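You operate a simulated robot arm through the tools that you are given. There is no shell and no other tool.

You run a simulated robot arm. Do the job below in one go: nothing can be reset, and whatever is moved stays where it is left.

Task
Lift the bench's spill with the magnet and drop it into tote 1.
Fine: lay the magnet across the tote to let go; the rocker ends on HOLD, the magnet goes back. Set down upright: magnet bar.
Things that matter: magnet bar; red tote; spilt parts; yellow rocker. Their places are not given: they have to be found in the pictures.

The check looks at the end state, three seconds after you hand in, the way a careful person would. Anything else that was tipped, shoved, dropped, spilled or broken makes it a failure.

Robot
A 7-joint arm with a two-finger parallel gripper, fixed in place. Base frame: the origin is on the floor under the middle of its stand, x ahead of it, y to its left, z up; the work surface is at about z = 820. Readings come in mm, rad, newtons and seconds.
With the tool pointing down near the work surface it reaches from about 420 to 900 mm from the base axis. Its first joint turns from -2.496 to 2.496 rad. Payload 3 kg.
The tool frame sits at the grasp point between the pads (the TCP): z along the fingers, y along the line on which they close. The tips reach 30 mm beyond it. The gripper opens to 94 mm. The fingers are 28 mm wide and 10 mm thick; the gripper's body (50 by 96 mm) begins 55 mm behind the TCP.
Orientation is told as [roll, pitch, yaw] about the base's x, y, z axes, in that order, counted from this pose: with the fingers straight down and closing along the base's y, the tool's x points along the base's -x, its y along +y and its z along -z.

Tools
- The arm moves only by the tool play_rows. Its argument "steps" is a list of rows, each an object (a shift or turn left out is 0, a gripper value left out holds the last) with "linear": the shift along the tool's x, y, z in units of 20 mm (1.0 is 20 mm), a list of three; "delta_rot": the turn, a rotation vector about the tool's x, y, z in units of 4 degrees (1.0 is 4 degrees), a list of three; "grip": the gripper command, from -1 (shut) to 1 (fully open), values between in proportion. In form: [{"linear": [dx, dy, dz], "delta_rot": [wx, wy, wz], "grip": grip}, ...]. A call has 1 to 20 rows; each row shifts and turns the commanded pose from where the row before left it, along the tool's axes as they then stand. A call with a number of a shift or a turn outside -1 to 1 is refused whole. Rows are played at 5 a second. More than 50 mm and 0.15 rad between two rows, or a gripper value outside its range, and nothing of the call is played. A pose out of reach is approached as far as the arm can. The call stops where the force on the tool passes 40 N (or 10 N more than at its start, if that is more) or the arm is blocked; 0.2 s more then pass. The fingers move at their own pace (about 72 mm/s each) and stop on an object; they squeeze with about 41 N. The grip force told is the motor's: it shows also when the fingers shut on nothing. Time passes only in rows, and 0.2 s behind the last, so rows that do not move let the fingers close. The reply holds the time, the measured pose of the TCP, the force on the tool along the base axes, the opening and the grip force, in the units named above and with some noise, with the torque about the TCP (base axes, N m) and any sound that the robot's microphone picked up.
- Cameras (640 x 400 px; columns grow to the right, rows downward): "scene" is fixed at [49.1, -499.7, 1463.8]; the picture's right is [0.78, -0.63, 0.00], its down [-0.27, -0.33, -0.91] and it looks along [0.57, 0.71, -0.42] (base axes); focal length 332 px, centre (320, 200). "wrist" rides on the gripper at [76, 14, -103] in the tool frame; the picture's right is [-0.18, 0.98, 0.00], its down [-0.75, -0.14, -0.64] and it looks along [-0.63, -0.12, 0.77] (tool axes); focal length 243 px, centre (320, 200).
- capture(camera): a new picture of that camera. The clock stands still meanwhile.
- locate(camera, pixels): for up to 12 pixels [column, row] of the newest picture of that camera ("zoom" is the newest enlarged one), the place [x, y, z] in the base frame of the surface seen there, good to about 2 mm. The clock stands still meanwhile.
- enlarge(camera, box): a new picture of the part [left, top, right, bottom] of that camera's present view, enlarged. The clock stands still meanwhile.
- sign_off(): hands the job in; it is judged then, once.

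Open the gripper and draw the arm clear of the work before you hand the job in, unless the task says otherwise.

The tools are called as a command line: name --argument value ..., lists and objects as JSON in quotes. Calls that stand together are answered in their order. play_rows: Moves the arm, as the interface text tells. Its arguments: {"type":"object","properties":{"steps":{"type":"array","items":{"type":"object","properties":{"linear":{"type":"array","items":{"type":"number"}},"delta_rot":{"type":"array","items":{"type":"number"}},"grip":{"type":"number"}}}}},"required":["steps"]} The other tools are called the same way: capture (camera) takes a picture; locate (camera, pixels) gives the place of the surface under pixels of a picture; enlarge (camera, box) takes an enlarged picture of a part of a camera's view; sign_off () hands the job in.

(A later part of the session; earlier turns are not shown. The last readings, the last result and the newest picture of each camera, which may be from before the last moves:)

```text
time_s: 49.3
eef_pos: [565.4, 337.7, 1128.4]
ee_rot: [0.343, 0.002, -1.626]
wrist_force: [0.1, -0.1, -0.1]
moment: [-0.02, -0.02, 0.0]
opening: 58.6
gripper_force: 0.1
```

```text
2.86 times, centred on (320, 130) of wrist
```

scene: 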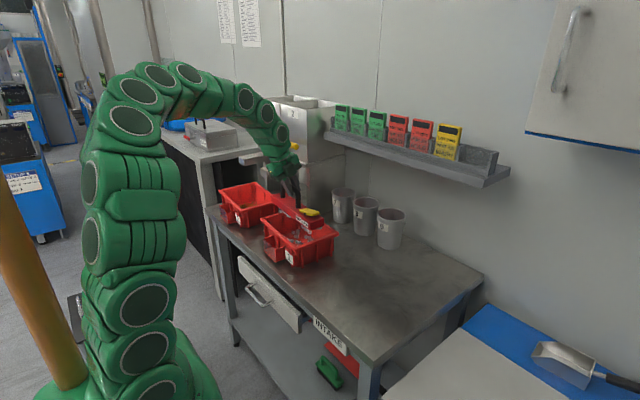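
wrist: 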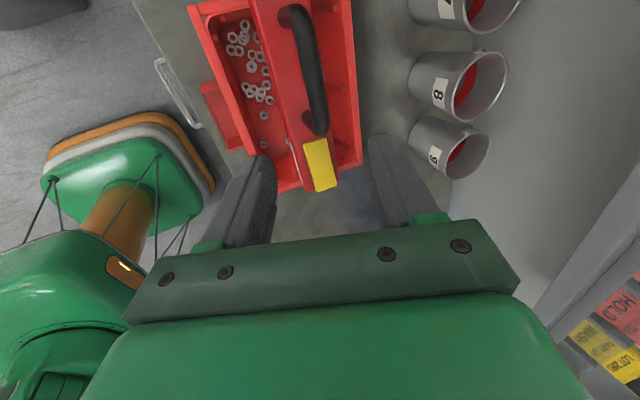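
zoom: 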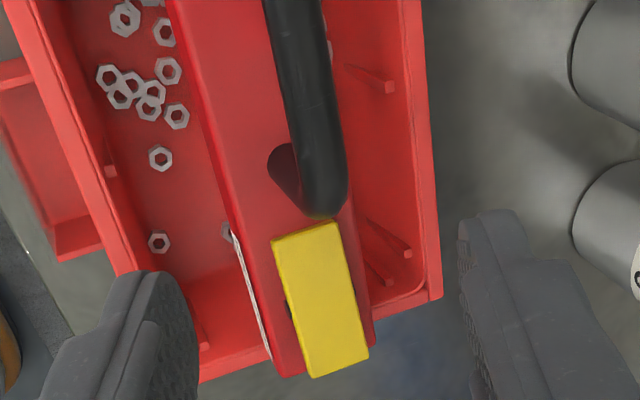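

HOLD end is at y≈268 (z≈948), DROP end at y≈204 (z≈961), x≈602, with the pivot at y≈237. I close the fingers, bring the tool vertical and move above the DROP end at height.

play_rows --steps '[{"delta_rot": [1, 0, 0], "grip": -1}, {"delta_rot": [1, 0, 0]}, {"delta_rot": [1, 0, 0]}, {"delta_rot": [1, 0, 0]}, {"delta_rot": [0.91, 0, 0]}, {"linear": [-0.815, 0.274, 0]}, {"linear": [-0.815, 0.274, 0]}, {"linear": [-0.815, 0.274, 0]}, {"linear": [-0.815, 0.274, 0]}, {"linear": [-0.815, 0.274, 0]}, {"linear": [-0.815, 0.274, 0]}, {"linear": [-0.815, 0.274, 0]}, {"linear": [-0.815, 0.274, 0]}, {}]'

capture --camera "wrist"

capture --camera "scene"

```text
time_s: 52.3
eef_pos: [603.0, 204.7, 1129.0]
ee_rot: [0.001, 0.003, -1.627]
wrist_force: [-0.5, -0.8, -0.7]
moment: [0.01, -0.01, 0.02]
opening: 0.3
gripper_force: 32.8
```

```text
taken
```

wrist: 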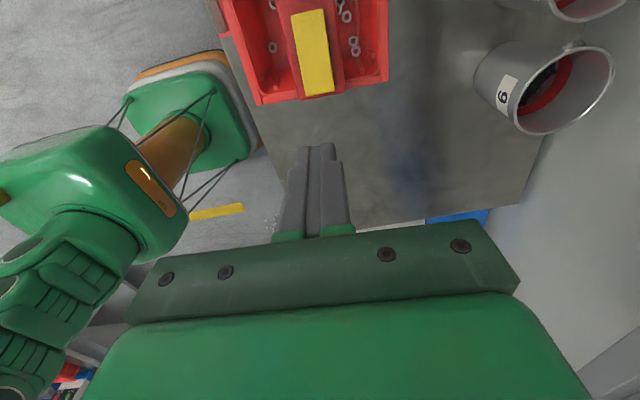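

```text
taken
```

scene: 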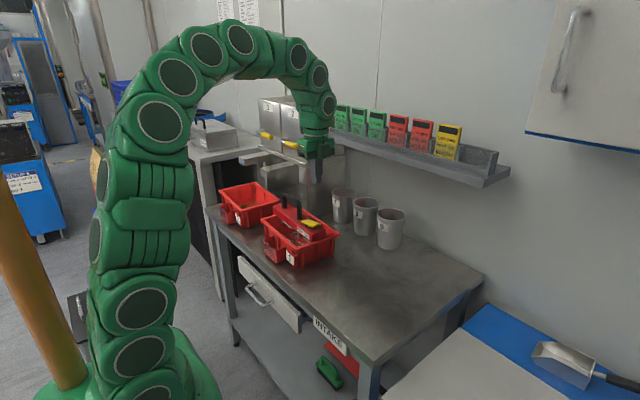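

Positioned over the DROP end at (603, 204.7). I descend to about 9 mm above the rocker.

play_rows --steps '[{"linear": [0, 0, 1]}, {"linear": [0, 0, 1]}, {"linear": [0, 0, 1]}, {"linear": [0, 0, 1]}, {"linear": [0, 0, 1]}, {"linear": [0, 0, 1]}, {"linear": [0, 0, 0.45]}, {}]'

enlarge --camera "scene" --box '[270, 180, 350, 250]'

capture --camera "wrist"

```text
time_s: 54.1
eef_pos: [600.3, 206.0, 998.8]
ee_rot: [-0.001, 0.005, -1.627]
wrist_force: [-0.2, -0.2, 0.7]
moment: [0.0, 0.01, 0.03]
opening: 0.2
gripper_force: 33.0
```

```text
5.71 times, centred on (310, 215) of scene
```

zoom: 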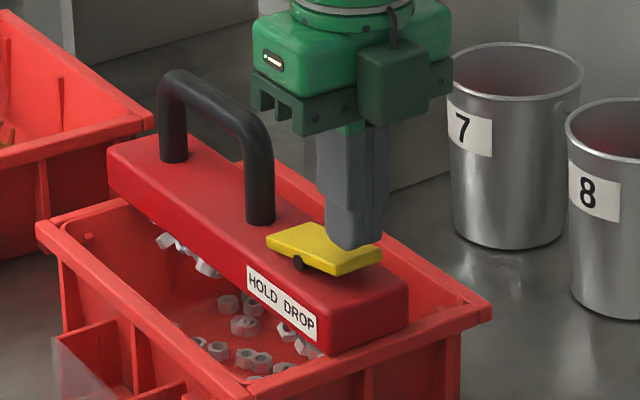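

```text
taken
```

wrist: 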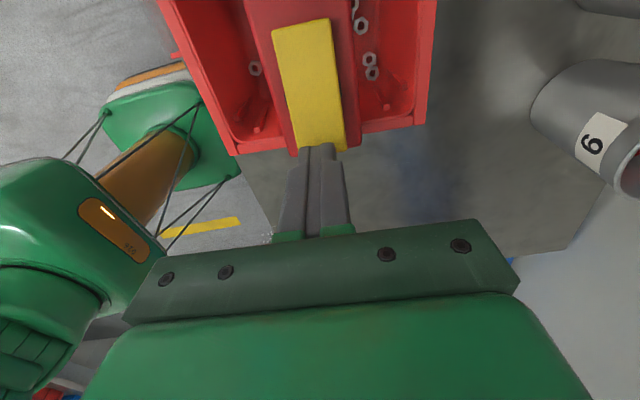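

The tips are right above the DROP end. I press down gently in small steps.

play_rows --steps '[{"linear": [0, 0, 0.2]}, {"linear": [0, 0, 0.2]}, {"linear": [0, 0, 0.1]}, {"linear": [0, 0, 0.1]}, {}]'

enlarge --camera "scene" --box '[270, 190, 350, 250]'

```text
time_s: 55.3
eef_pos: [602.7, 204.9, 986.5]
ee_rot: [-0.001, 0.004, -1.626]
wrist_force: [0.4, 0.3, 0.7]
moment: [-0.02, 0.0, 0.02]
opening: 0.2
gripper_force: 33.0
```

```text
6.67 times, centred on (310, 220) of scene
```

zoom: 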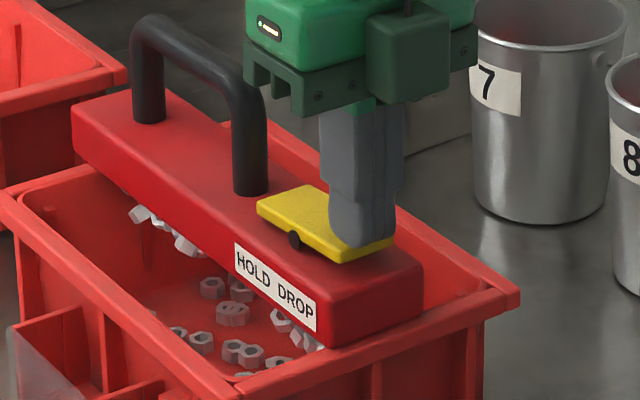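

No force yet at tip z≈956. I go on in 2 mm steps.

play_rows --steps '[{"linear": [0, 0, 0.1]}, {"linear": [0, 0, 0.1]}, {}]'

play_rows --steps '[{"linear": [0, 0, 0.1]}, {"linear": [0, 0, 0.1]}, {}]'

enlarge --camera "scene" --box '[270, 190, 350, 250]'

```text
time_s: 56.1
eef_pos: [602.2, 204.9, 983.3]
ee_rot: [0.0, 0.002, -1.628]
wrist_force: [0.3, -0.6, 1.0]
moment: [-0.04, -0.01, -0.01]
opening: 0.2
gripper_force: 33.2
```

```text
time_s: 56.9
eef_pos: [601.0, 205.8, 981.0]
ee_rot: [0.0, 0.005, -1.625]
wrist_force: [-7.4, -3.2, 19.5]
moment: [0.17, 0.26, 0.07]
opening: 0.0
gripper_force: 33.0
stopped in row 3: the force on the tool passed its limit at 41 N (the readings are from after the stop); the commanded pose is now the measured one
```

```text
6.67 times, centred on (310, 220) of scene
```

zoom: 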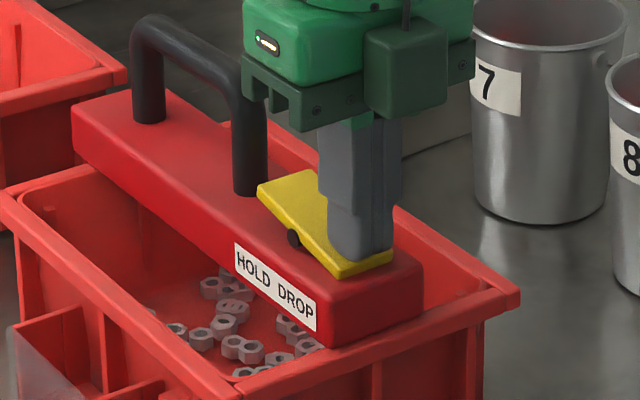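

The rocker has tipped to DROP and the nuts have fallen into the tote. I back the fingers off upward.

play_rows --steps '[{"linear": [0, 0, -0.3]}, {"linear": [0, 0, -0.7]}, {"linear": [0, 0, -1]}, {"linear": [0, 0, -1]}, {"linear": [0, 0, -1]}, {"linear": [0, 0, -1]}, {"linear": [0, 0, -1]}, {"linear": [0, 0, -1]}, {}]'

enlarge --camera "scene" --box '[264, 190, 344, 250]'

capture --camera "wrist"

capture --camera "scene"

```text
time_s: 58.9
eef_pos: [600.3, 203.8, 1119.8]
ee_rot: [0.002, 0.004, -1.624]
wrist_force: [0.3, -0.3, 0.0]
moment: [-0.01, 0.0, 0.0]
opening: 0.2
gripper_force: 32.3
```

```text
6.67 times, centred on (304, 220) of scene
```

zoom: 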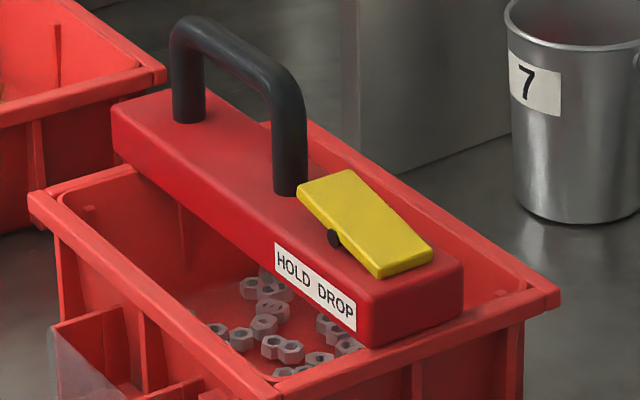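

```text
taken
```

wrist: 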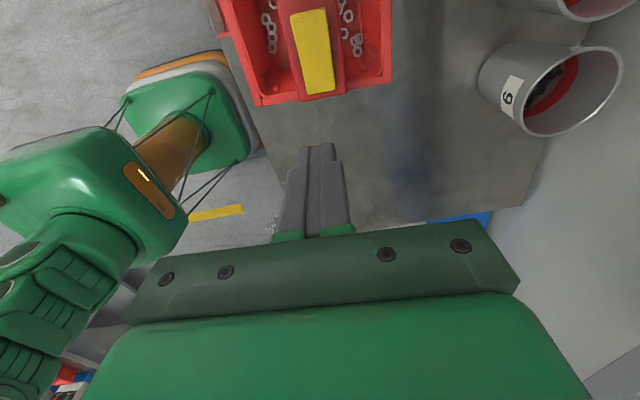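

```text
taken
```

scene: 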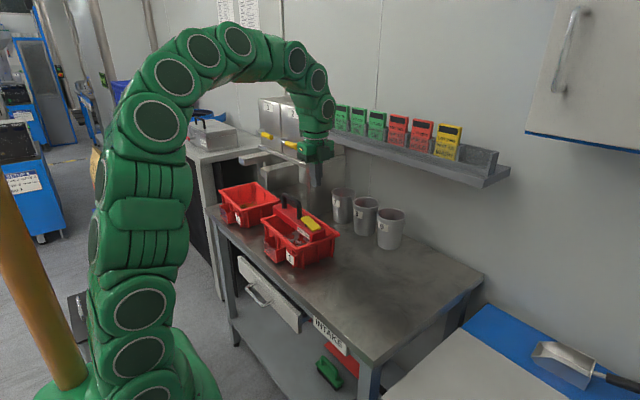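

All nuts are in tote 1, the rocker is on DROP, and the bench is clear. I return to the pre-grasp pose above the handle with the 20° lean and the fingers part open.

play_rows --steps '[{"linear": [0.8175, -0.264, -0.05]}, {"linear": [0.8175, -0.264, -0.05]}, {"linear": [0.8175, -0.264, -0.05]}, {"linear": [0.8175, -0.264, -0.05]}, {"linear": [0.8175, -0.264, -0.05]}, {"linear": [0.8175, -0.264, -0.05]}, {"linear": [0.8175, -0.264, -0.05]}, {"linear": [0.8175, -0.264, -0.05], "grip": 0.3}, {"delta_rot": [-1, 0, 0]}, {"delta_rot": [-1, 0, 0]}, {"delta_rot": [-1, 0, 0]}, {"delta_rot": [-1, 0, 0]}, {"delta_rot": [-0.91, 0, 0]}, {}]'

capture --camera "wrist"

enlarge --camera "wrist" --box '[200, 0, 392, 160]'

```text
time_s: 61.9
eef_pos: [566.7, 338.2, 1129.1]
ee_rot: [0.346, 0.003, -1.625]
wrist_force: [0.8, -0.5, 0.1]
moment: [-0.04, 0.0, -0.01]
opening: 61.0
gripper_force: 0.1
```

```text
taken
```

wrist: 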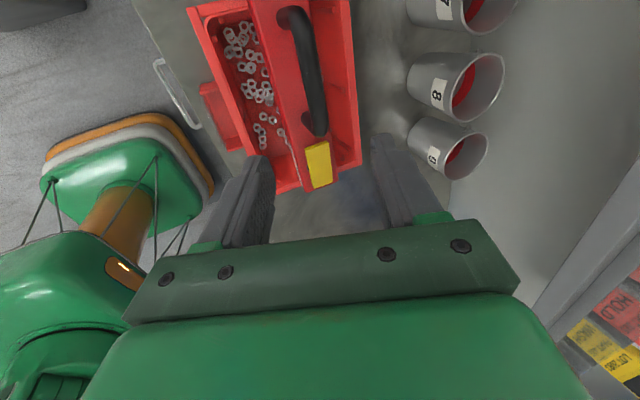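

```text
2.50 times, centred on (296, 80) of wrist
```

zoom: 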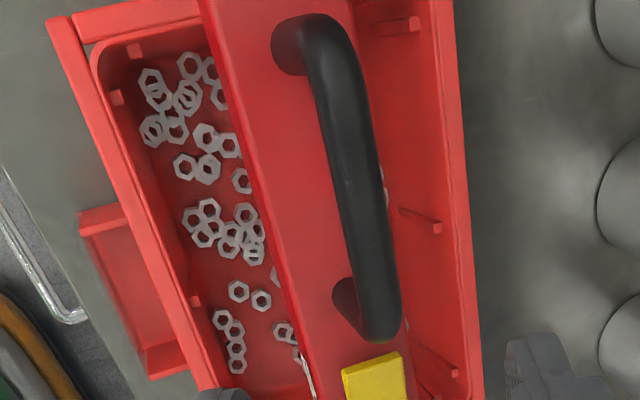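

The nuts are inside the tote. I measure the handle tube here before re-gripping.

locate --camera "zoom" --pixels '[[322, 110], [340, 110], [357, 108], [335, 170], [353, 170], [370, 168], [345, 230], [364, 230], [383, 228], [355, 290], [375, 290], [397, 290]]'

```text
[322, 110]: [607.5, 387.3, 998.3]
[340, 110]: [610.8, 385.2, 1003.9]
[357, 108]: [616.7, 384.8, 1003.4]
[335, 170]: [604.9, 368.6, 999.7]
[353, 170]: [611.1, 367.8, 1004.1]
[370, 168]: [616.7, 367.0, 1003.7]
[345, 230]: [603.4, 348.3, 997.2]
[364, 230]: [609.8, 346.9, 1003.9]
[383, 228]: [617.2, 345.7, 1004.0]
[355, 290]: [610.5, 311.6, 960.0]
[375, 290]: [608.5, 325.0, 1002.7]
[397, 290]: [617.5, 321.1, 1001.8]
```

Tube centre ≈(610, 335, 995.5). I go down the approach line to TCP ≈ (609, 335, 997.5).

play_rows --steps '[{"linear": [-0.045, -0.217, 0.5]}, {"linear": [0, 0, 1]}, {"linear": [0, 0, 1]}, {"linear": [0, 0, 1]}, {"linear": [0, 0, 1]}, {"linear": [0, 0, 1]}, {"linear": [0, 0, 0.8]}, {"linear": [0, 0, 0.62]}, {}]'

capture --camera "wrist"

enlarge --camera "scene" --box '[260, 170, 340, 230]'

```text
time_s: 63.9
eef_pos: [608.7, 334.1, 996.9]
ee_rot: [0.346, 0.005, -1.626]
wrist_force: [0.0, 0.2, -0.3]
moment: [0.04, -0.02, 0.0]
opening: 61.1
gripper_force: 0.0
```

```text
taken
```

wrist: 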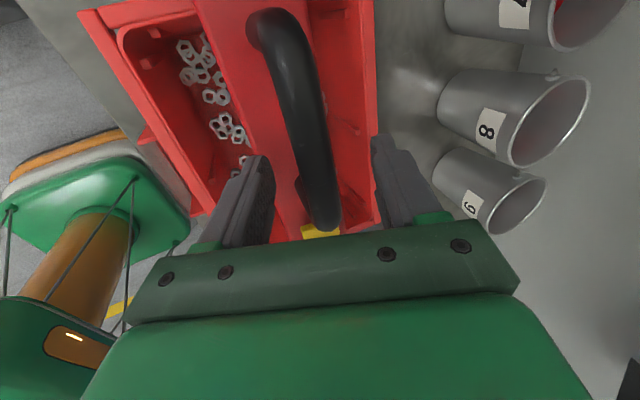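

```text
6.67 times, centred on (300, 200) of scene
```

zoom: 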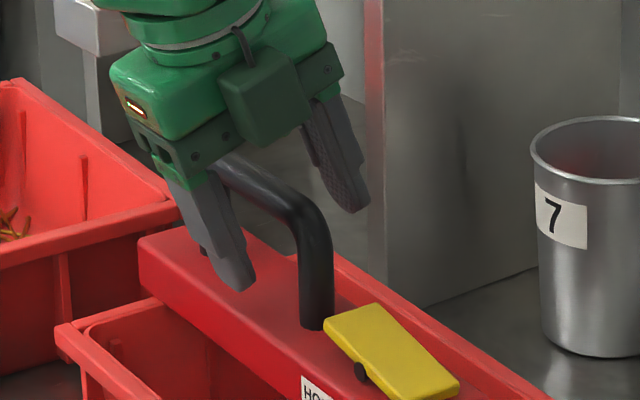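

The tube is between the fingers. I close the gripper.

play_rows --steps '[{"grip": 0.0}, {"grip": -0.4}, {"grip": -1}, {"grip": -1}, {"grip": -1}, {"grip": -1}]'

enlarge --camera "scene" --box '[264, 190, 344, 250]'

```text
time_s: 65.3
eef_pos: [609.5, 335.1, 996.3]
ee_rot: [0.343, 0.004, -1.625]
wrist_force: [3.1, -1.6, 2.8]
moment: [0.0, -0.03, -0.02]
opening: 22.0
gripper_force: 41.0
```

```text
6.67 times, centred on (304, 220) of scene
```

zoom: 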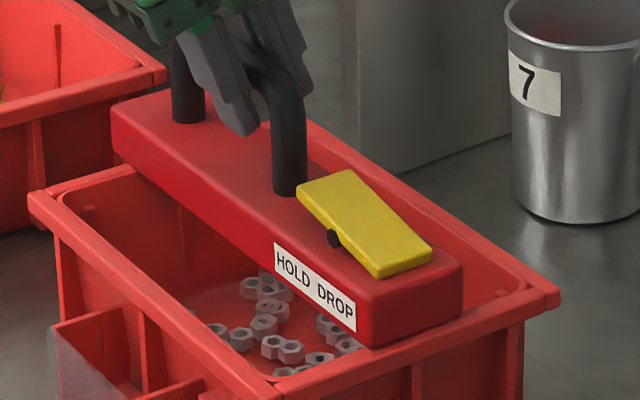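

Gripped (22 mm). I lift 50 mm straight up off the rims.

play_rows --steps '[{"linear": [0, 0.085, -0.235]}, {"linear": [0, 0.17, -0.47]}, {"linear": [0, 0.254, -0.706]}, {"linear": [0, 0.338, -0.941]}, {}, {}]'

enlarge --camera "scene" --box '[256, 180, 352, 260]'

capture --camera "scene"

```text
time_s: 66.7
eef_pos: [609.9, 337.4, 1045.7]
ee_rot: [0.343, 0.004, -1.629]
wrist_force: [0.2, -0.6, -5.7]
moment: [0.11, -0.01, 0.04]
opening: 21.9
gripper_force: 40.8
```

```text
5.00 times, centred on (304, 220) of scene
```

zoom: 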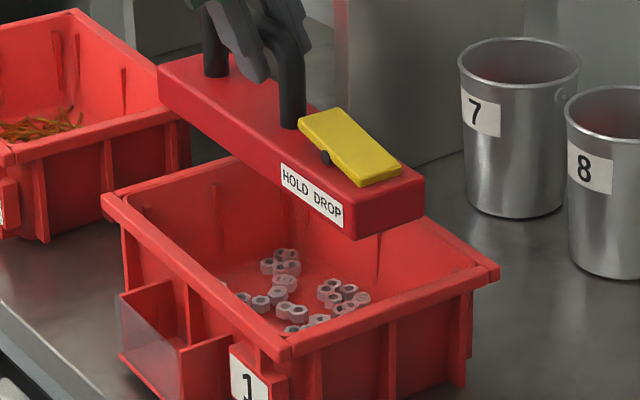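

```text
taken
```

scene: 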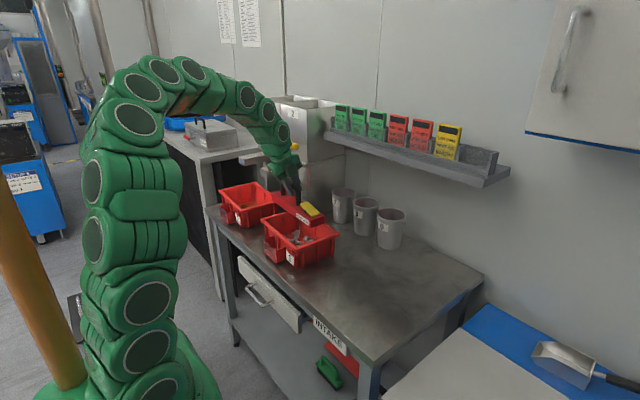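

The bar came off clean and the nuts stay in tote 1. I carry it back at this height, diagonally towards (690, 38), clear of tote and pails.

play_rows --steps '[{"linear": [-0.4, 0.126, 0.045]}, {"linear": [-0.817, 0.253, 0.091]}, {"linear": [-0.817, 0.253, 0.091]}, {"linear": [-0.817, 0.253, 0.091]}, {"linear": [-0.817, 0.253, 0.091]}, {"linear": [-0.817, 0.253, 0.091]}, {"linear": [-0.817, 0.253, 0.091]}, {"linear": [-0.817, 0.253, 0.091]}, {"linear": [-0.817, 0.253, 0.091]}, {"linear": [-0.817, 0.253, 0.091]}, {"linear": [-0.817, 0.253, 0.091]}, {"linear": [-0.817, 0.253, 0.091]}, {"linear": [-0.817, 0.253, 0.091]}, {"linear": [-0.817, 0.253, 0.091]}, {"linear": [-0.817, 0.253, 0.091]}, {"linear": [-0.817, 0.253, 0.091]}, {"linear": [-0.817, 0.253, 0.091]}, {"linear": [-0.817, 0.253, 0.091]}, {"linear": [-0.4, 0.126, 0.045]}, {}]'

capture --camera "scene"

enlarge --camera "scene" --box '[250, 190, 370, 270]'

```text
time_s: 70.9
eef_pos: [691.1, 37.9, 1046.2]
ee_rot: [0.344, 0.004, -1.625]
wrist_force: [0.1, -0.6, -6.2]
moment: [0.1, 0.01, -0.03]
opening: 21.7
gripper_force: 40.3
```

```text
taken
```

scene: 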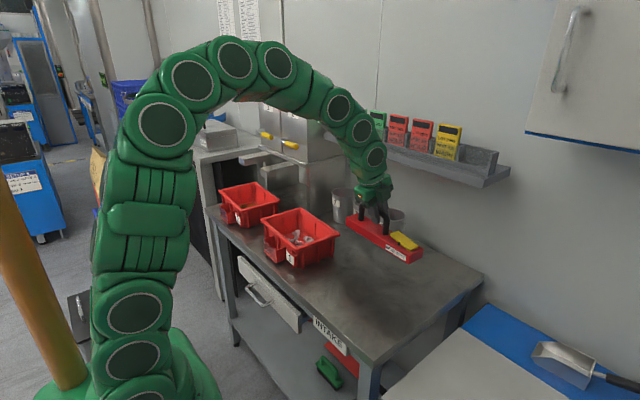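

```text
5.00 times, centred on (310, 230) of scene
```

zoom: 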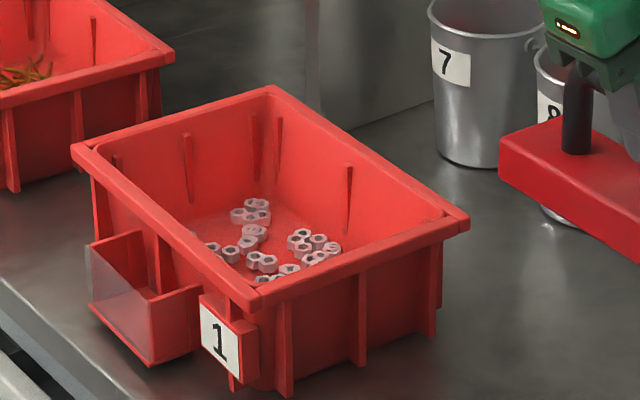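

Tote 1 has moved less than 2 mm from its start and holds the nuts. I trim the yaw back to the bar's original −2° and lower 91 mm here before sliding under the shelf line.

play_rows --steps '[{"delta_rot": [0, 0.098, -0.27]}, {"linear": [0, -0.308, 0.856]}, {"linear": [0, -0.308, 0.856]}, {"linear": [0, -0.308, 0.856]}, {"linear": [0, -0.308, 0.856]}, {"linear": [0, -0.308, 0.856]}, {}, {}]'

enlarge --camera "scene" --box '[330, 200, 490, 300]'

```text
time_s: 72.7
eef_pos: [691.4, 36.2, 956.7]
ee_rot: [0.344, 0.005, -1.605]
wrist_force: [0.3, 0.3, -5.8]
moment: [0.12, 0.0, 0.02]
opening: 22.0
gripper_force: 40.9
```

```text
4.00 times, centred on (410, 250) of scene
```

zoom: 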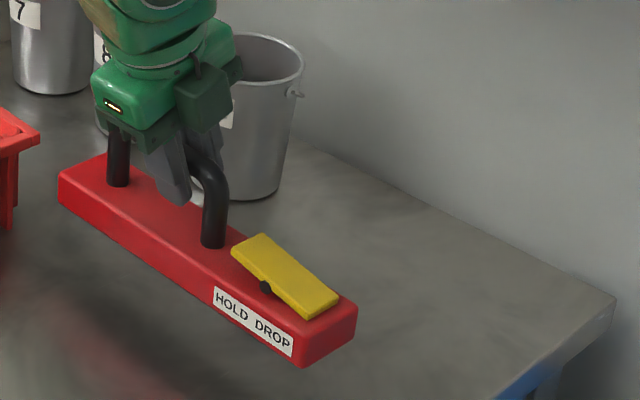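

locate --camera "zoom" --pixels '[[300, 340], [303, 362], [62, 185], [62, 200], [356, 310], [355, 330], [180, 262], [115, 155], [230, 245], [214, 300], [293, 352], [303, 345]]'

```text
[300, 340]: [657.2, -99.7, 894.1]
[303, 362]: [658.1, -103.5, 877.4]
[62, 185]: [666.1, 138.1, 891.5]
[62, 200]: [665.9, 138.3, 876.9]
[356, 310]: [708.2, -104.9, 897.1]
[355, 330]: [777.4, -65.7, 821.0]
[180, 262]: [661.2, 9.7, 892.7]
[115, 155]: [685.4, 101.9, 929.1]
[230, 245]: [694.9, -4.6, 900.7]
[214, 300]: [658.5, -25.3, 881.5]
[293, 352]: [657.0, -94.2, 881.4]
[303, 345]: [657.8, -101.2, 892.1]
```

Front edge and corner give the needed shift: about +94 mm in x and +1 mm in y to the original spot. I first check pail 9's clearance beside the bar's far end.

locate --camera "zoom" --pixels '[[250, 35], [302, 70], [270, 85], [240, 80], [245, 198], [280, 185], [245, 130], [290, 90], [260, 195], [240, 150], [232, 60], [285, 45]]'

```text
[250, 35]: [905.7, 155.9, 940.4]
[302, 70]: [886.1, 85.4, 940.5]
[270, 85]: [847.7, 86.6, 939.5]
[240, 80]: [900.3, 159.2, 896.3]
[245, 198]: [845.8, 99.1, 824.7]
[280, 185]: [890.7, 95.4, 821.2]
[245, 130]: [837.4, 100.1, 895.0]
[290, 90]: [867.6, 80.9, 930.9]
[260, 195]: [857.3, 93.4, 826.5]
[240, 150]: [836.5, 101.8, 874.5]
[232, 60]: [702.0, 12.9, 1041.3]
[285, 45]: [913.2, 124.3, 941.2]
```

Pail 9 (centre ≈(869,126), radius ≈46) leaves ~12 mm to the bar's home line. I move +94 mm in x at this height in steps.

play_rows --steps '[{"linear": [0.043, 0.884, 0.317]}, {"linear": [0.043, 0.884, 0.317]}, {"linear": [0.043, 0.884, 0.317]}, {"linear": [0.043, 0.884, 0.317]}, {"linear": [0.022, 0.442, 0.158]}, {"linear": [0.011, 0.33, 0.118]}, {}, {}]'

enlarge --camera "scene" --box '[330, 200, 490, 300]'

locate --camera "zoom" --pixels '[[385, 310], [387, 328], [150, 165], [150, 155], [270, 240], [435, 285], [432, 300], [388, 300], [160, 175], [395, 290], [300, 270], [440, 270]]'

```text
time_s: 74.5
eef_pos: [780.9, 38.3, 954.5]
ee_rot: [0.345, 0.003, -1.606]
wrist_force: [-1.0, 0.6, -6.0]
moment: [0.08, 0.01, 0.0]
opening: 22.0
gripper_force: 41.5
```

```text
4.00 times, centred on (410, 250) of scene
```

zoom: 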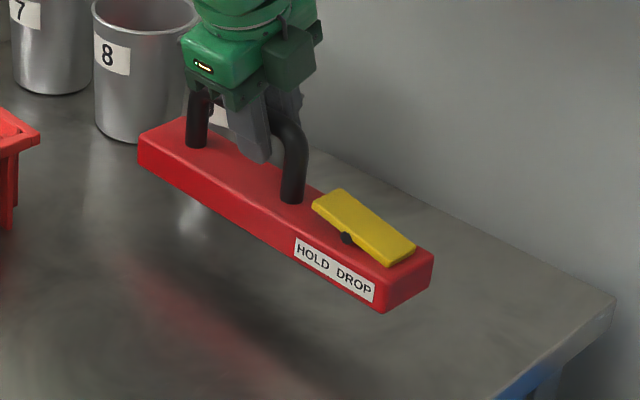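

```text
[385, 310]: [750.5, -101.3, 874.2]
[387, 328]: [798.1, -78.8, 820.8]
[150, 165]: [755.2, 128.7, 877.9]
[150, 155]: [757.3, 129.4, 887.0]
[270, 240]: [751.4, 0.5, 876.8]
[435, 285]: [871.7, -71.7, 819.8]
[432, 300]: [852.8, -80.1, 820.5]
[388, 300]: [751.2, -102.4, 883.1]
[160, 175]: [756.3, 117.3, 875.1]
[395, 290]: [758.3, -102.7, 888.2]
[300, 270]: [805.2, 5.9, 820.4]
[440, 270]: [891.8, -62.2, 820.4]
```

The bar's front edge is ~3.5 mm short of home in x; y matches. I correct that and lower 40 mm in 10 mm rows.

play_rows --steps '[{"linear": [0, 0.165, 0.059], "delta_rot": [0, -0.034, 0.094]}, {"linear": [0, -0.169, 0.471]}, {"linear": [0, -0.169, 0.471]}, {"linear": [0, -0.169, 0.471]}, {"linear": [0, -0.169, 0.471]}, {}, {}]'

enlarge --camera "scene" --box '[340, 220, 460, 300]'

locate --camera "zoom" --pixels '[[148, 120], [150, 130], [445, 300], [445, 315], [500, 275], [300, 215], [250, 190], [200, 160], [440, 330], [503, 290], [410, 255], [350, 205]]'

```text
time_s: 76.1
eef_pos: [783.1, 39.2, 913.8]
ee_rot: [0.343, 0.004, -1.613]
wrist_force: [0.6, 0.6, -5.9]
moment: [0.09, 0.01, -0.02]
opening: 21.9
gripper_force: 40.6
```

```text
5.00 times, centred on (400, 260) of scene
```

zoom: 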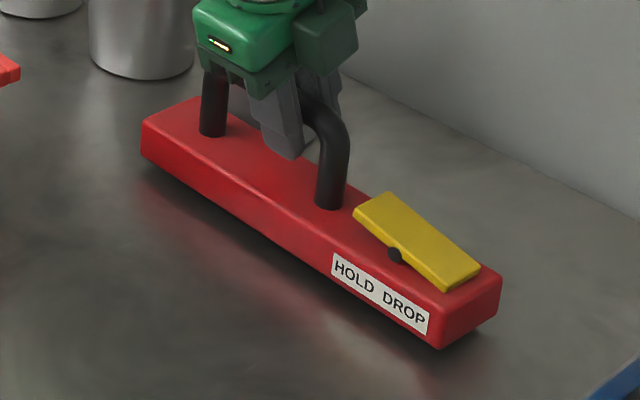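

```text
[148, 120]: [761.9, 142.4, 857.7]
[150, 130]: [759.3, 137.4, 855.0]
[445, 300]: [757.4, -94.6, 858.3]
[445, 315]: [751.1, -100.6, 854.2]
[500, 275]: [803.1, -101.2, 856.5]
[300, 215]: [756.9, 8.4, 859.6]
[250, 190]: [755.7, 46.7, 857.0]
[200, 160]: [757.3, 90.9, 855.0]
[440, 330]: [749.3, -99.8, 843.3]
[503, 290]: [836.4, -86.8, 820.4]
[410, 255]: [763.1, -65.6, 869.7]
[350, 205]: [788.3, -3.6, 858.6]
```

The bar is ~8 mm above the bench, ~3 mm short in x versus its first picture. I correct by (+2.8, −1) mm and lower to contact in small steps.

play_rows --steps '[{"linear": [-0.045, 0.132, 0.047]}, {"linear": [0, -0.05, 0.141]}, {"linear": [0, -0.05, 0.141]}, {}, {}]'

play_rows --steps '[{"linear": [0, -0.025, 0.07]}, {}, {}]'

play_rows --steps '[{"linear": [0, -0.017, 0.047]}, {}, {}]'

enlarge --camera "scene" --box '[340, 220, 460, 300]'

```text
time_s: 77.3
eef_pos: [786.2, 37.6, 909.2]
ee_rot: [0.344, 0.003, -1.613]
wrist_force: [-0.2, -0.1, -6.4]
moment: [0.1, 0.04, 0.0]
opening: 22.0
gripper_force: 41.0
```

```text
time_s: 78.1
eef_pos: [788.7, 37.3, 906.3]
ee_rot: [0.342, 0.004, -1.612]
wrist_force: [0.1, -0.7, -6.1]
moment: [0.07, 0.01, -0.03]
opening: 22.0
gripper_force: 41.4
```

```text
time_s: 78.9
eef_pos: [787.2, 36.9, 906.2]
ee_rot: [0.342, 0.003, -1.614]
wrist_force: [-0.8, 0.2, -3.7]
moment: [-0.3, -0.03, -0.05]
opening: 21.9
gripper_force: 41.1
```

```text
5.00 times, centred on (400, 260) of scene
```

zoom: 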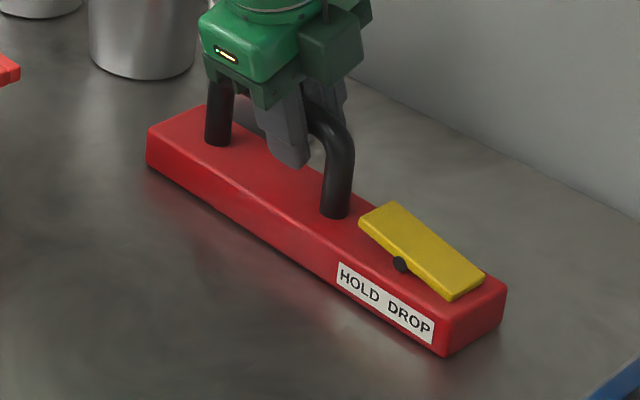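

The picture now matches the original position (label at (338,263), end corner at (445,357)), and contact begins at the rocker end. I lower a bit more to seat it.

play_rows --steps '[{"linear": [0, -0.017, 0.047]}, {"linear": [0, -0.008, 0.024]}, {}, {}]'

```text
time_s: 79.9
eef_pos: [787.0, 37.3, 906.0]
ee_rot: [0.344, 0.004, -1.613]
wrist_force: [-6.4, 3.6, 23.3]
moment: [0.04, 0.0, 0.09]
opening: 21.9
gripper_force: 41.1
```

Seated (force +23 N, moment balanced). I ease off 1 mm, then open the fingers.

play_rows --steps '[{"linear": [0, 0.02, -0.055]}, {}, {"grip": -0.3}, {"grip": 0.1}, {"grip": 0.3}, {}, {}]'

enlarge --camera "scene" --box '[340, 220, 460, 300]'

capture --camera "wrist"

```text
time_s: 81.5
eef_pos: [787.6, 37.4, 906.5]
ee_rot: [0.342, 0.003, -1.612]
wrist_force: [0.0, 0.3, 0.8]
moment: [0.0, -0.01, 0.01]
opening: 61.3
gripper_force: 0.1
```

```text
5.00 times, centred on (400, 260) of scene
```

zoom: 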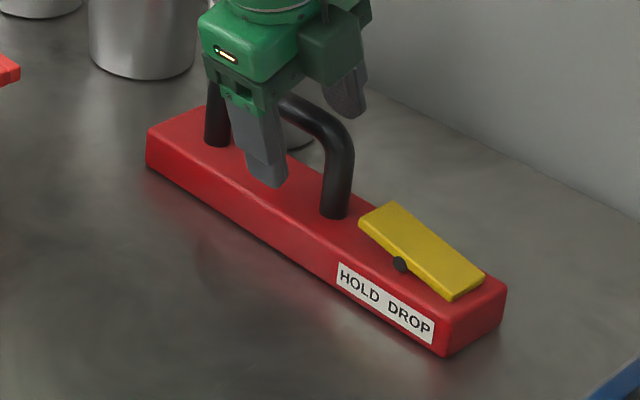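

```text
taken
```

wrist: 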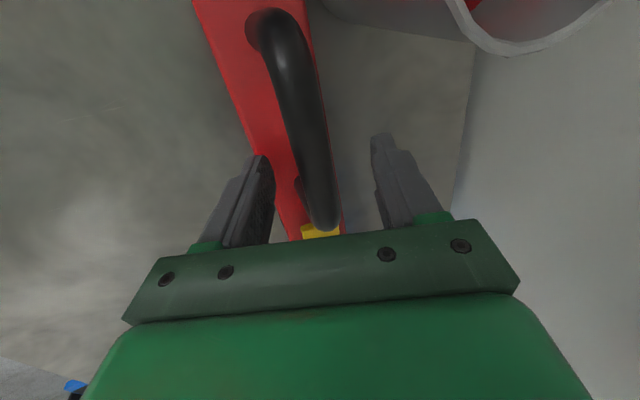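

The bar stands back in its place, released. I retreat along the tool axis, and close the fingers once clear.

play_rows --steps '[{"linear": [0, 0, -0.5]}, {"linear": [0, 0, -1]}, {"linear": [0, 0, -1]}, {"linear": [0, 0, -1]}, {"linear": [0, 0, -1]}, {"linear": [0, 0, -1]}, {"grip": -1}, {}, {}]'

enlarge --camera "scene" --box '[340, 220, 460, 300]'

locate --camera "zoom" --pixels '[[148, 140], [445, 328], [503, 292], [362, 222], [392, 204], [450, 296], [482, 278], [375, 212], [378, 222], [217, 140], [334, 212], [400, 265]]'

capture --camera "wrist"

```text
time_s: 83.5
eef_pos: [749.9, 38.9, 1009.3]
ee_rot: [0.344, 0.003, -1.613]
wrist_force: [-0.4, 0.7, -0.7]
moment: [-0.01, 0.02, 0.01]
opening: 0.0
gripper_force: 33.2
```

```text
5.00 times, centred on (400, 260) of scene
```

zoom: 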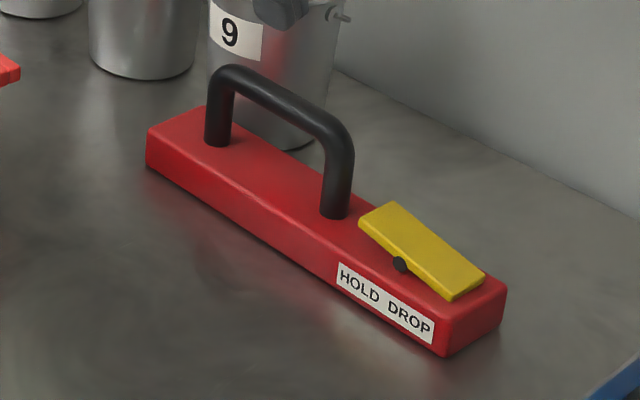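

```text
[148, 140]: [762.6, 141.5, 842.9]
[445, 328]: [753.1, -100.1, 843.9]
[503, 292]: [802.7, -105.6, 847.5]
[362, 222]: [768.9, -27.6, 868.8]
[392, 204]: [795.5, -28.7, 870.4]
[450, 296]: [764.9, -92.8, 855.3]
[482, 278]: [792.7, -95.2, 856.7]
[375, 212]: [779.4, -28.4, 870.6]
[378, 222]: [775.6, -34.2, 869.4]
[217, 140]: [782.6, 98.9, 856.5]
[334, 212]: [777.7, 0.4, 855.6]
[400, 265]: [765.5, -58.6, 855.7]
```

```text
taken
```

wrist: 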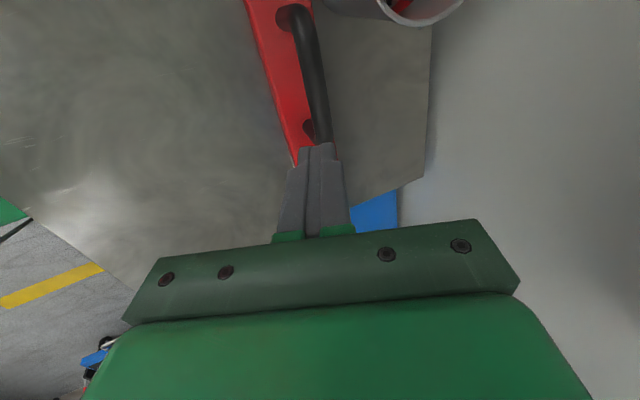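

The bar is back within 2 mm of its first place, upright. The rocker's HOLD end is now up at (782, −28, 870). I move over it with closed fingers, keeping the lean because of the shelf.

play_rows --steps '[{"linear": [-0.922, 0, 0]}, {"linear": [-0.922, 0, 0]}, {"linear": [-0.922, 0, 0]}, {"linear": [-0.922, 0, 0]}, {"linear": [0, 0.053, 0.858]}, {"linear": [0, 0.053, 0.858]}, {"linear": [0, 0.053, 0.858]}, {"linear": [0, 0.053, 0.858]}, {"linear": [0, 0.053, 0.858]}, {}]'

enlarge --camera "scene" --box '[340, 200, 460, 300]'

capture --camera "wrist"

```text
time_s: 85.7
eef_pos: [780.3, -37.5, 930.4]
ee_rot: [0.343, 0.002, -1.612]
wrist_force: [-0.1, 0.7, -0.2]
moment: [-0.03, 0.01, 0.02]
opening: 0.0
gripper_force: 32.9
```

```text
4.00 times, centred on (400, 250) of scene
```

zoom: 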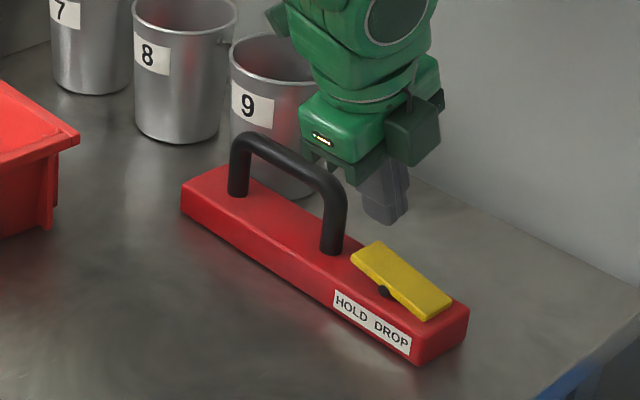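

```text
taken
```

wrist: 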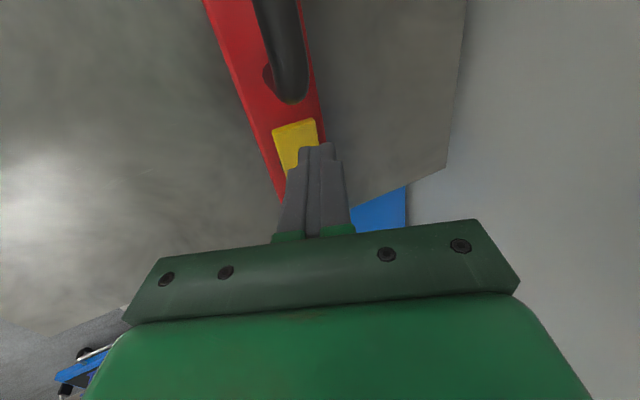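

The tips are above the HOLD end, ~29 mm up and clear of the handle. I descend vertically 26 mm, then press in small steps.

play_rows --steps '[{"linear": [0, -0.169, 0.471]}, {"linear": [0, -0.169, 0.471]}, {"linear": [0, -0.1, 0.28]}, {}]'

enlarge --camera "scene" --box '[350, 220, 446, 300]'

```text
time_s: 86.7
eef_pos: [780.6, -35.6, 906.0]
ee_rot: [0.343, 0.003, -1.614]
wrist_force: [0.0, 0.5, 0.4]
moment: [-0.03, 0.0, -0.01]
opening: 0.2
gripper_force: 33.7
```

```text
5.00 times, centred on (398, 260) of scene
```

zoom: 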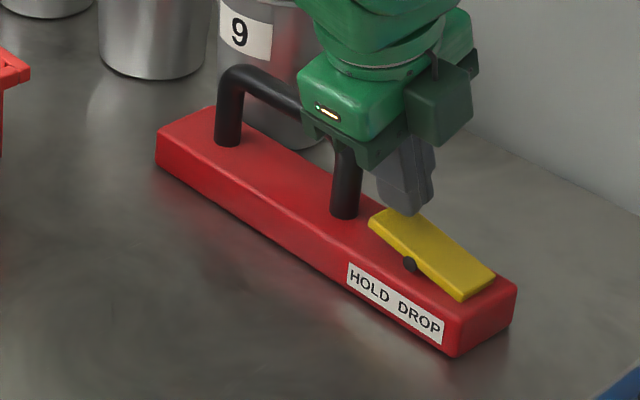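

Tips just above the HOLD end and no contact. I press down in small steps.

play_rows --steps '[{"linear": [0, -0.05, 0.141]}, {"linear": [0, -0.034, 0.094]}, {"linear": [0, -0.034, 0.094]}, {}]'

play_rows --steps '[{"linear": [0, -0.034, 0.094]}, {"linear": [0, -0.034, 0.094]}, {}]'

enlarge --camera "scene" --box '[350, 220, 446, 300]'

```text
time_s: 87.7
eef_pos: [780.2, -35.3, 899.6]
ee_rot: [0.344, 0.004, -1.611]
wrist_force: [-0.2, -0.4, -0.2]
moment: [0.03, 0.04, 0.01]
opening: 0.0
gripper_force: 33.2
```

```text
time_s: 88.5
eef_pos: [780.3, -34.8, 894.0]
ee_rot: [0.347, 0.003, -1.613]
wrist_force: [1.2, 3.5, 2.4]
moment: [0.07, -0.05, -0.02]
opening: 0.2
gripper_force: 32.6
```

```text
5.00 times, centred on (398, 260) of scene
```

zoom: 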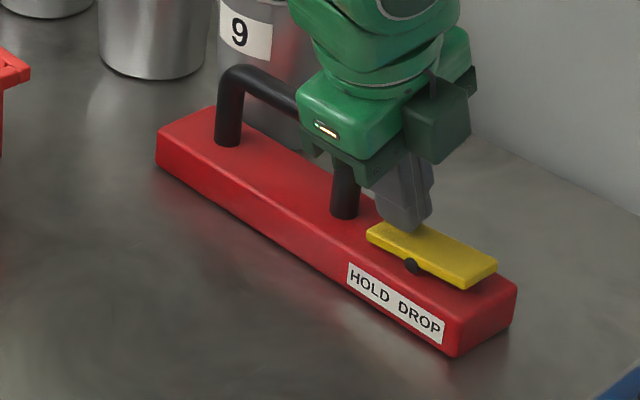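

The rocker looks tipped back to HOLD (DROP end up). I check its end heights before backing off.

locate --camera "zoom" --pixels '[[370, 236], [466, 285], [492, 265], [380, 228], [470, 270], [440, 255], [455, 345], [512, 300], [158, 150], [425, 238], [412, 265], [450, 275]]'

```text
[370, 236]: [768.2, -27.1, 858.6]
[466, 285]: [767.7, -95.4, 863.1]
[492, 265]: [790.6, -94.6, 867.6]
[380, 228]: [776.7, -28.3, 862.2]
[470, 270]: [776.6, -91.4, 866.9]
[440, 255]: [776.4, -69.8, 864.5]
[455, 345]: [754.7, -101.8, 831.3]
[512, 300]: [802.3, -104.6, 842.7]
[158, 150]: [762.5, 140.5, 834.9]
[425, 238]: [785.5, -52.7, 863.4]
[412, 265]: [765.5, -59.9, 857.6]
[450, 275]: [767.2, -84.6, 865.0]
```

HOLD end is at ≈862 against 858 originally, so it isn't fully over yet. I press about 3 mm further in small steps.

play_rows --steps '[{"linear": [0, -0.025, 0.07]}, {}, {}]'

play_rows --steps '[{"linear": [0, -0.025, 0.07]}, {}, {}]'

enlarge --camera "scene" --box '[350, 220, 446, 300]'

locate --camera "zoom" --pixels '[[370, 236], [466, 283], [492, 263], [380, 229], [470, 268], [440, 253], [455, 345], [512, 300], [158, 150], [425, 238], [412, 265], [450, 272]]'

```text
time_s: 89.3
eef_pos: [780.0, -35.7, 893.3]
ee_rot: [0.346, 0.004, -1.613]
wrist_force: [-0.3, 2.5, 12.0]
moment: [-0.09, 0.02, -0.01]
opening: 0.0
gripper_force: 33.4
```

```text
time_s: 90.1
eef_pos: [782.6, -36.8, 893.4]
ee_rot: [0.349, 0.003, -1.613]
wrist_force: [1.7, 0.1, 9.6]
moment: [-0.12, -0.06, 0.01]
opening: 0.2
gripper_force: 32.5
stopped in row 3: the force on the tool passed its limit at 40 N (the readings are from after the stop); the commanded pose is now the measured one
```

```text
5.00 times, centred on (398, 260) of scene
```

zoom: 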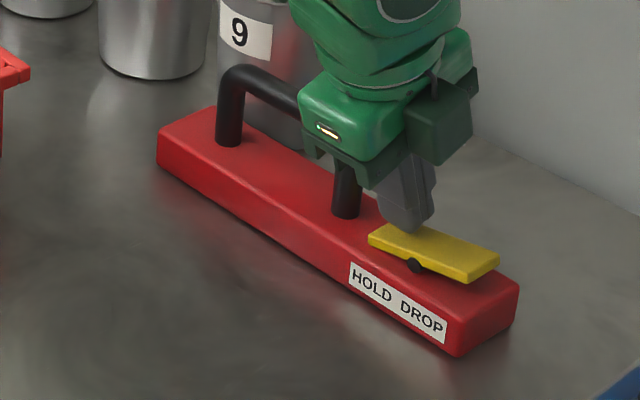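

```text
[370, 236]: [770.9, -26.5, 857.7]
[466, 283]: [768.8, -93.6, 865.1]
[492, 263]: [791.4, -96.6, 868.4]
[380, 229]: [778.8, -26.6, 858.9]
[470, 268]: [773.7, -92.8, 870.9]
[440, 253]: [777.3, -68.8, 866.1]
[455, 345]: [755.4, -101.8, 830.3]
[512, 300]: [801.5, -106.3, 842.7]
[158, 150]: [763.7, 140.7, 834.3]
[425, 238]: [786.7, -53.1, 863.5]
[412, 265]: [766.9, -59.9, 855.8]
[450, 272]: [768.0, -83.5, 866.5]
```

The rocker is now fully on HOLD (HOLD end 858.5, DROP end 870). I lift off vertically and then withdraw back from the shelf.

play_rows --steps '[{"linear": [0, 0.085, -0.235]}, {"linear": [0, 0.169, -0.471]}, {"linear": [0, 0.169, -0.471]}, {"linear": [0, 0.169, -0.471]}, {"linear": [0, 0, -1]}, {"linear": [0, 0, -1]}, {"linear": [0, 0, -1]}, {"linear": [0, 0, -1]}, {"linear": [0, 0, -1]}, {}]'

enlarge --camera "scene" --box '[340, 220, 460, 300]'

locate --camera "zoom" --pixels '[[148, 140], [445, 328], [503, 292], [365, 240], [394, 225], [455, 278], [484, 262], [217, 140], [334, 212], [230, 72], [335, 130], [300, 300]]'

capture --camera "scene"

```text
time_s: 92.3
eef_pos: [747.8, -36.8, 1021.0]
ee_rot: [0.347, 0.005, -1.612]
wrist_force: [0.0, -0.1, 0.1]
moment: [0.01, 0.0, 0.02]
opening: 0.2
gripper_force: 33.1
```

```text
5.00 times, centred on (400, 260) of scene
```

zoom: 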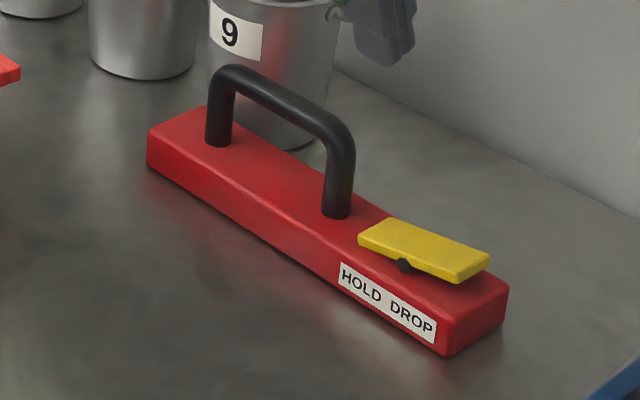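

```text
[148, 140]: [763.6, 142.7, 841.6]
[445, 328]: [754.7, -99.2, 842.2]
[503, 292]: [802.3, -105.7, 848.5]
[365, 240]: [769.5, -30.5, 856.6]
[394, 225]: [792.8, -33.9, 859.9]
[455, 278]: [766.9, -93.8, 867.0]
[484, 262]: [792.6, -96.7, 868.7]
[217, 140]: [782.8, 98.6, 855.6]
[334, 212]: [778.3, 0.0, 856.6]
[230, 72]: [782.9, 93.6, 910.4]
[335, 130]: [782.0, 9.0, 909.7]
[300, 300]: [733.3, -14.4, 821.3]
```

```text
taken
```

scene: 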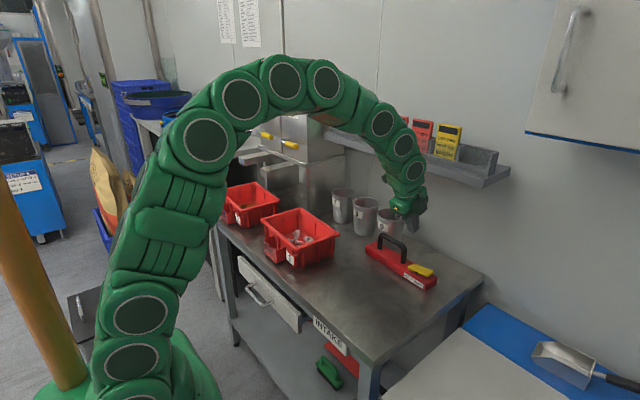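

The magnet is in place, rocker on HOLD, upright. I withdraw the arm towards −x and up, then open the gripper.

play_rows --steps '[{"linear": [0, -0.88, -0.317]}, {"linear": [0, -0.88, -0.317]}, {"linear": [0, -0.88, -0.317]}, {"linear": [0, -0.88, -0.317]}, {"linear": [0, -0.88, -0.317]}, {"linear": [0, -0.88, -0.317]}, {"linear": [0, -0.88, -0.317]}, {"linear": [0, -0.88, -0.317]}, {"linear": [0, 0.317, -0.88]}, {"linear": [0, 0.317, -0.88]}, {"linear": [0, 0.317, -0.88]}, {"linear": [0, 0.317, -0.88]}, {"linear": [0, 0.317, -0.88]}, {"linear": [0, 0.317, -0.88]}, {"linear": [0, 0.317, -0.88]}, {"linear": [0, 0.317, -0.88]}, {"grip": 1}, {}, {}]'

capture --camera "wrist"

enlarge --camera "scene" --box '[220, 190, 500, 365]'

enlarge --camera "scene" --box '[360, 240, 440, 290]'

```text
time_s: 96.3
eef_pos: [597.5, -29.7, 1169.1]
ee_rot: [0.346, 0.003, -1.612]
wrist_force: [-0.9, -0.4, -0.4]
moment: [0.01, 0.01, 0.01]
opening: 93.7
gripper_force: 0.1
```

```text
taken
```

wrist: 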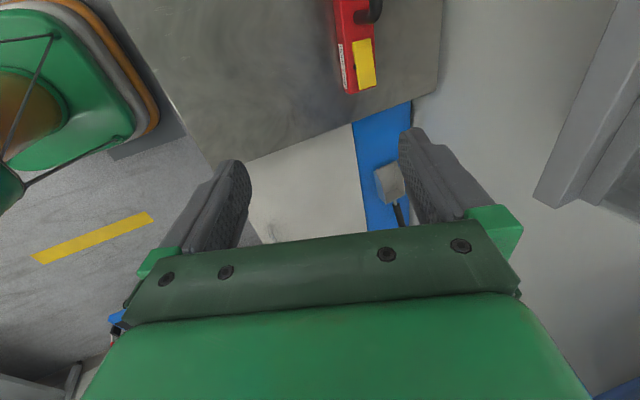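

```text
2.29 times, centred on (360, 278) of scene
```

zoom: 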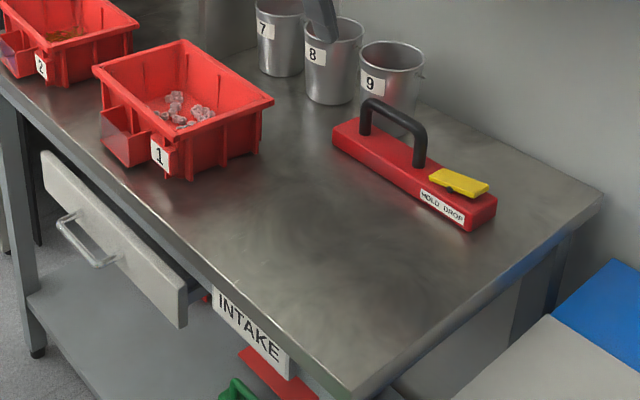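

```text
8.00 times, centred on (400, 265) of scene
```

zoom: 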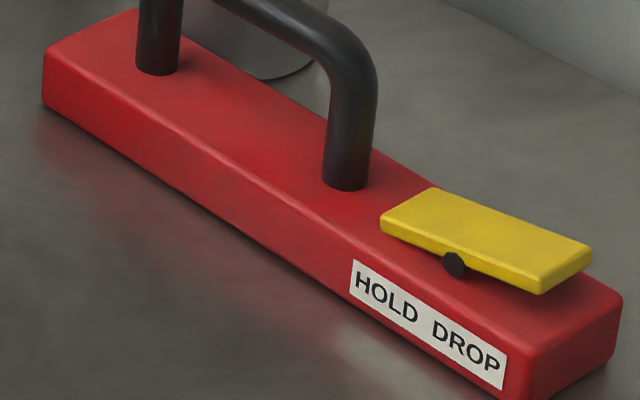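

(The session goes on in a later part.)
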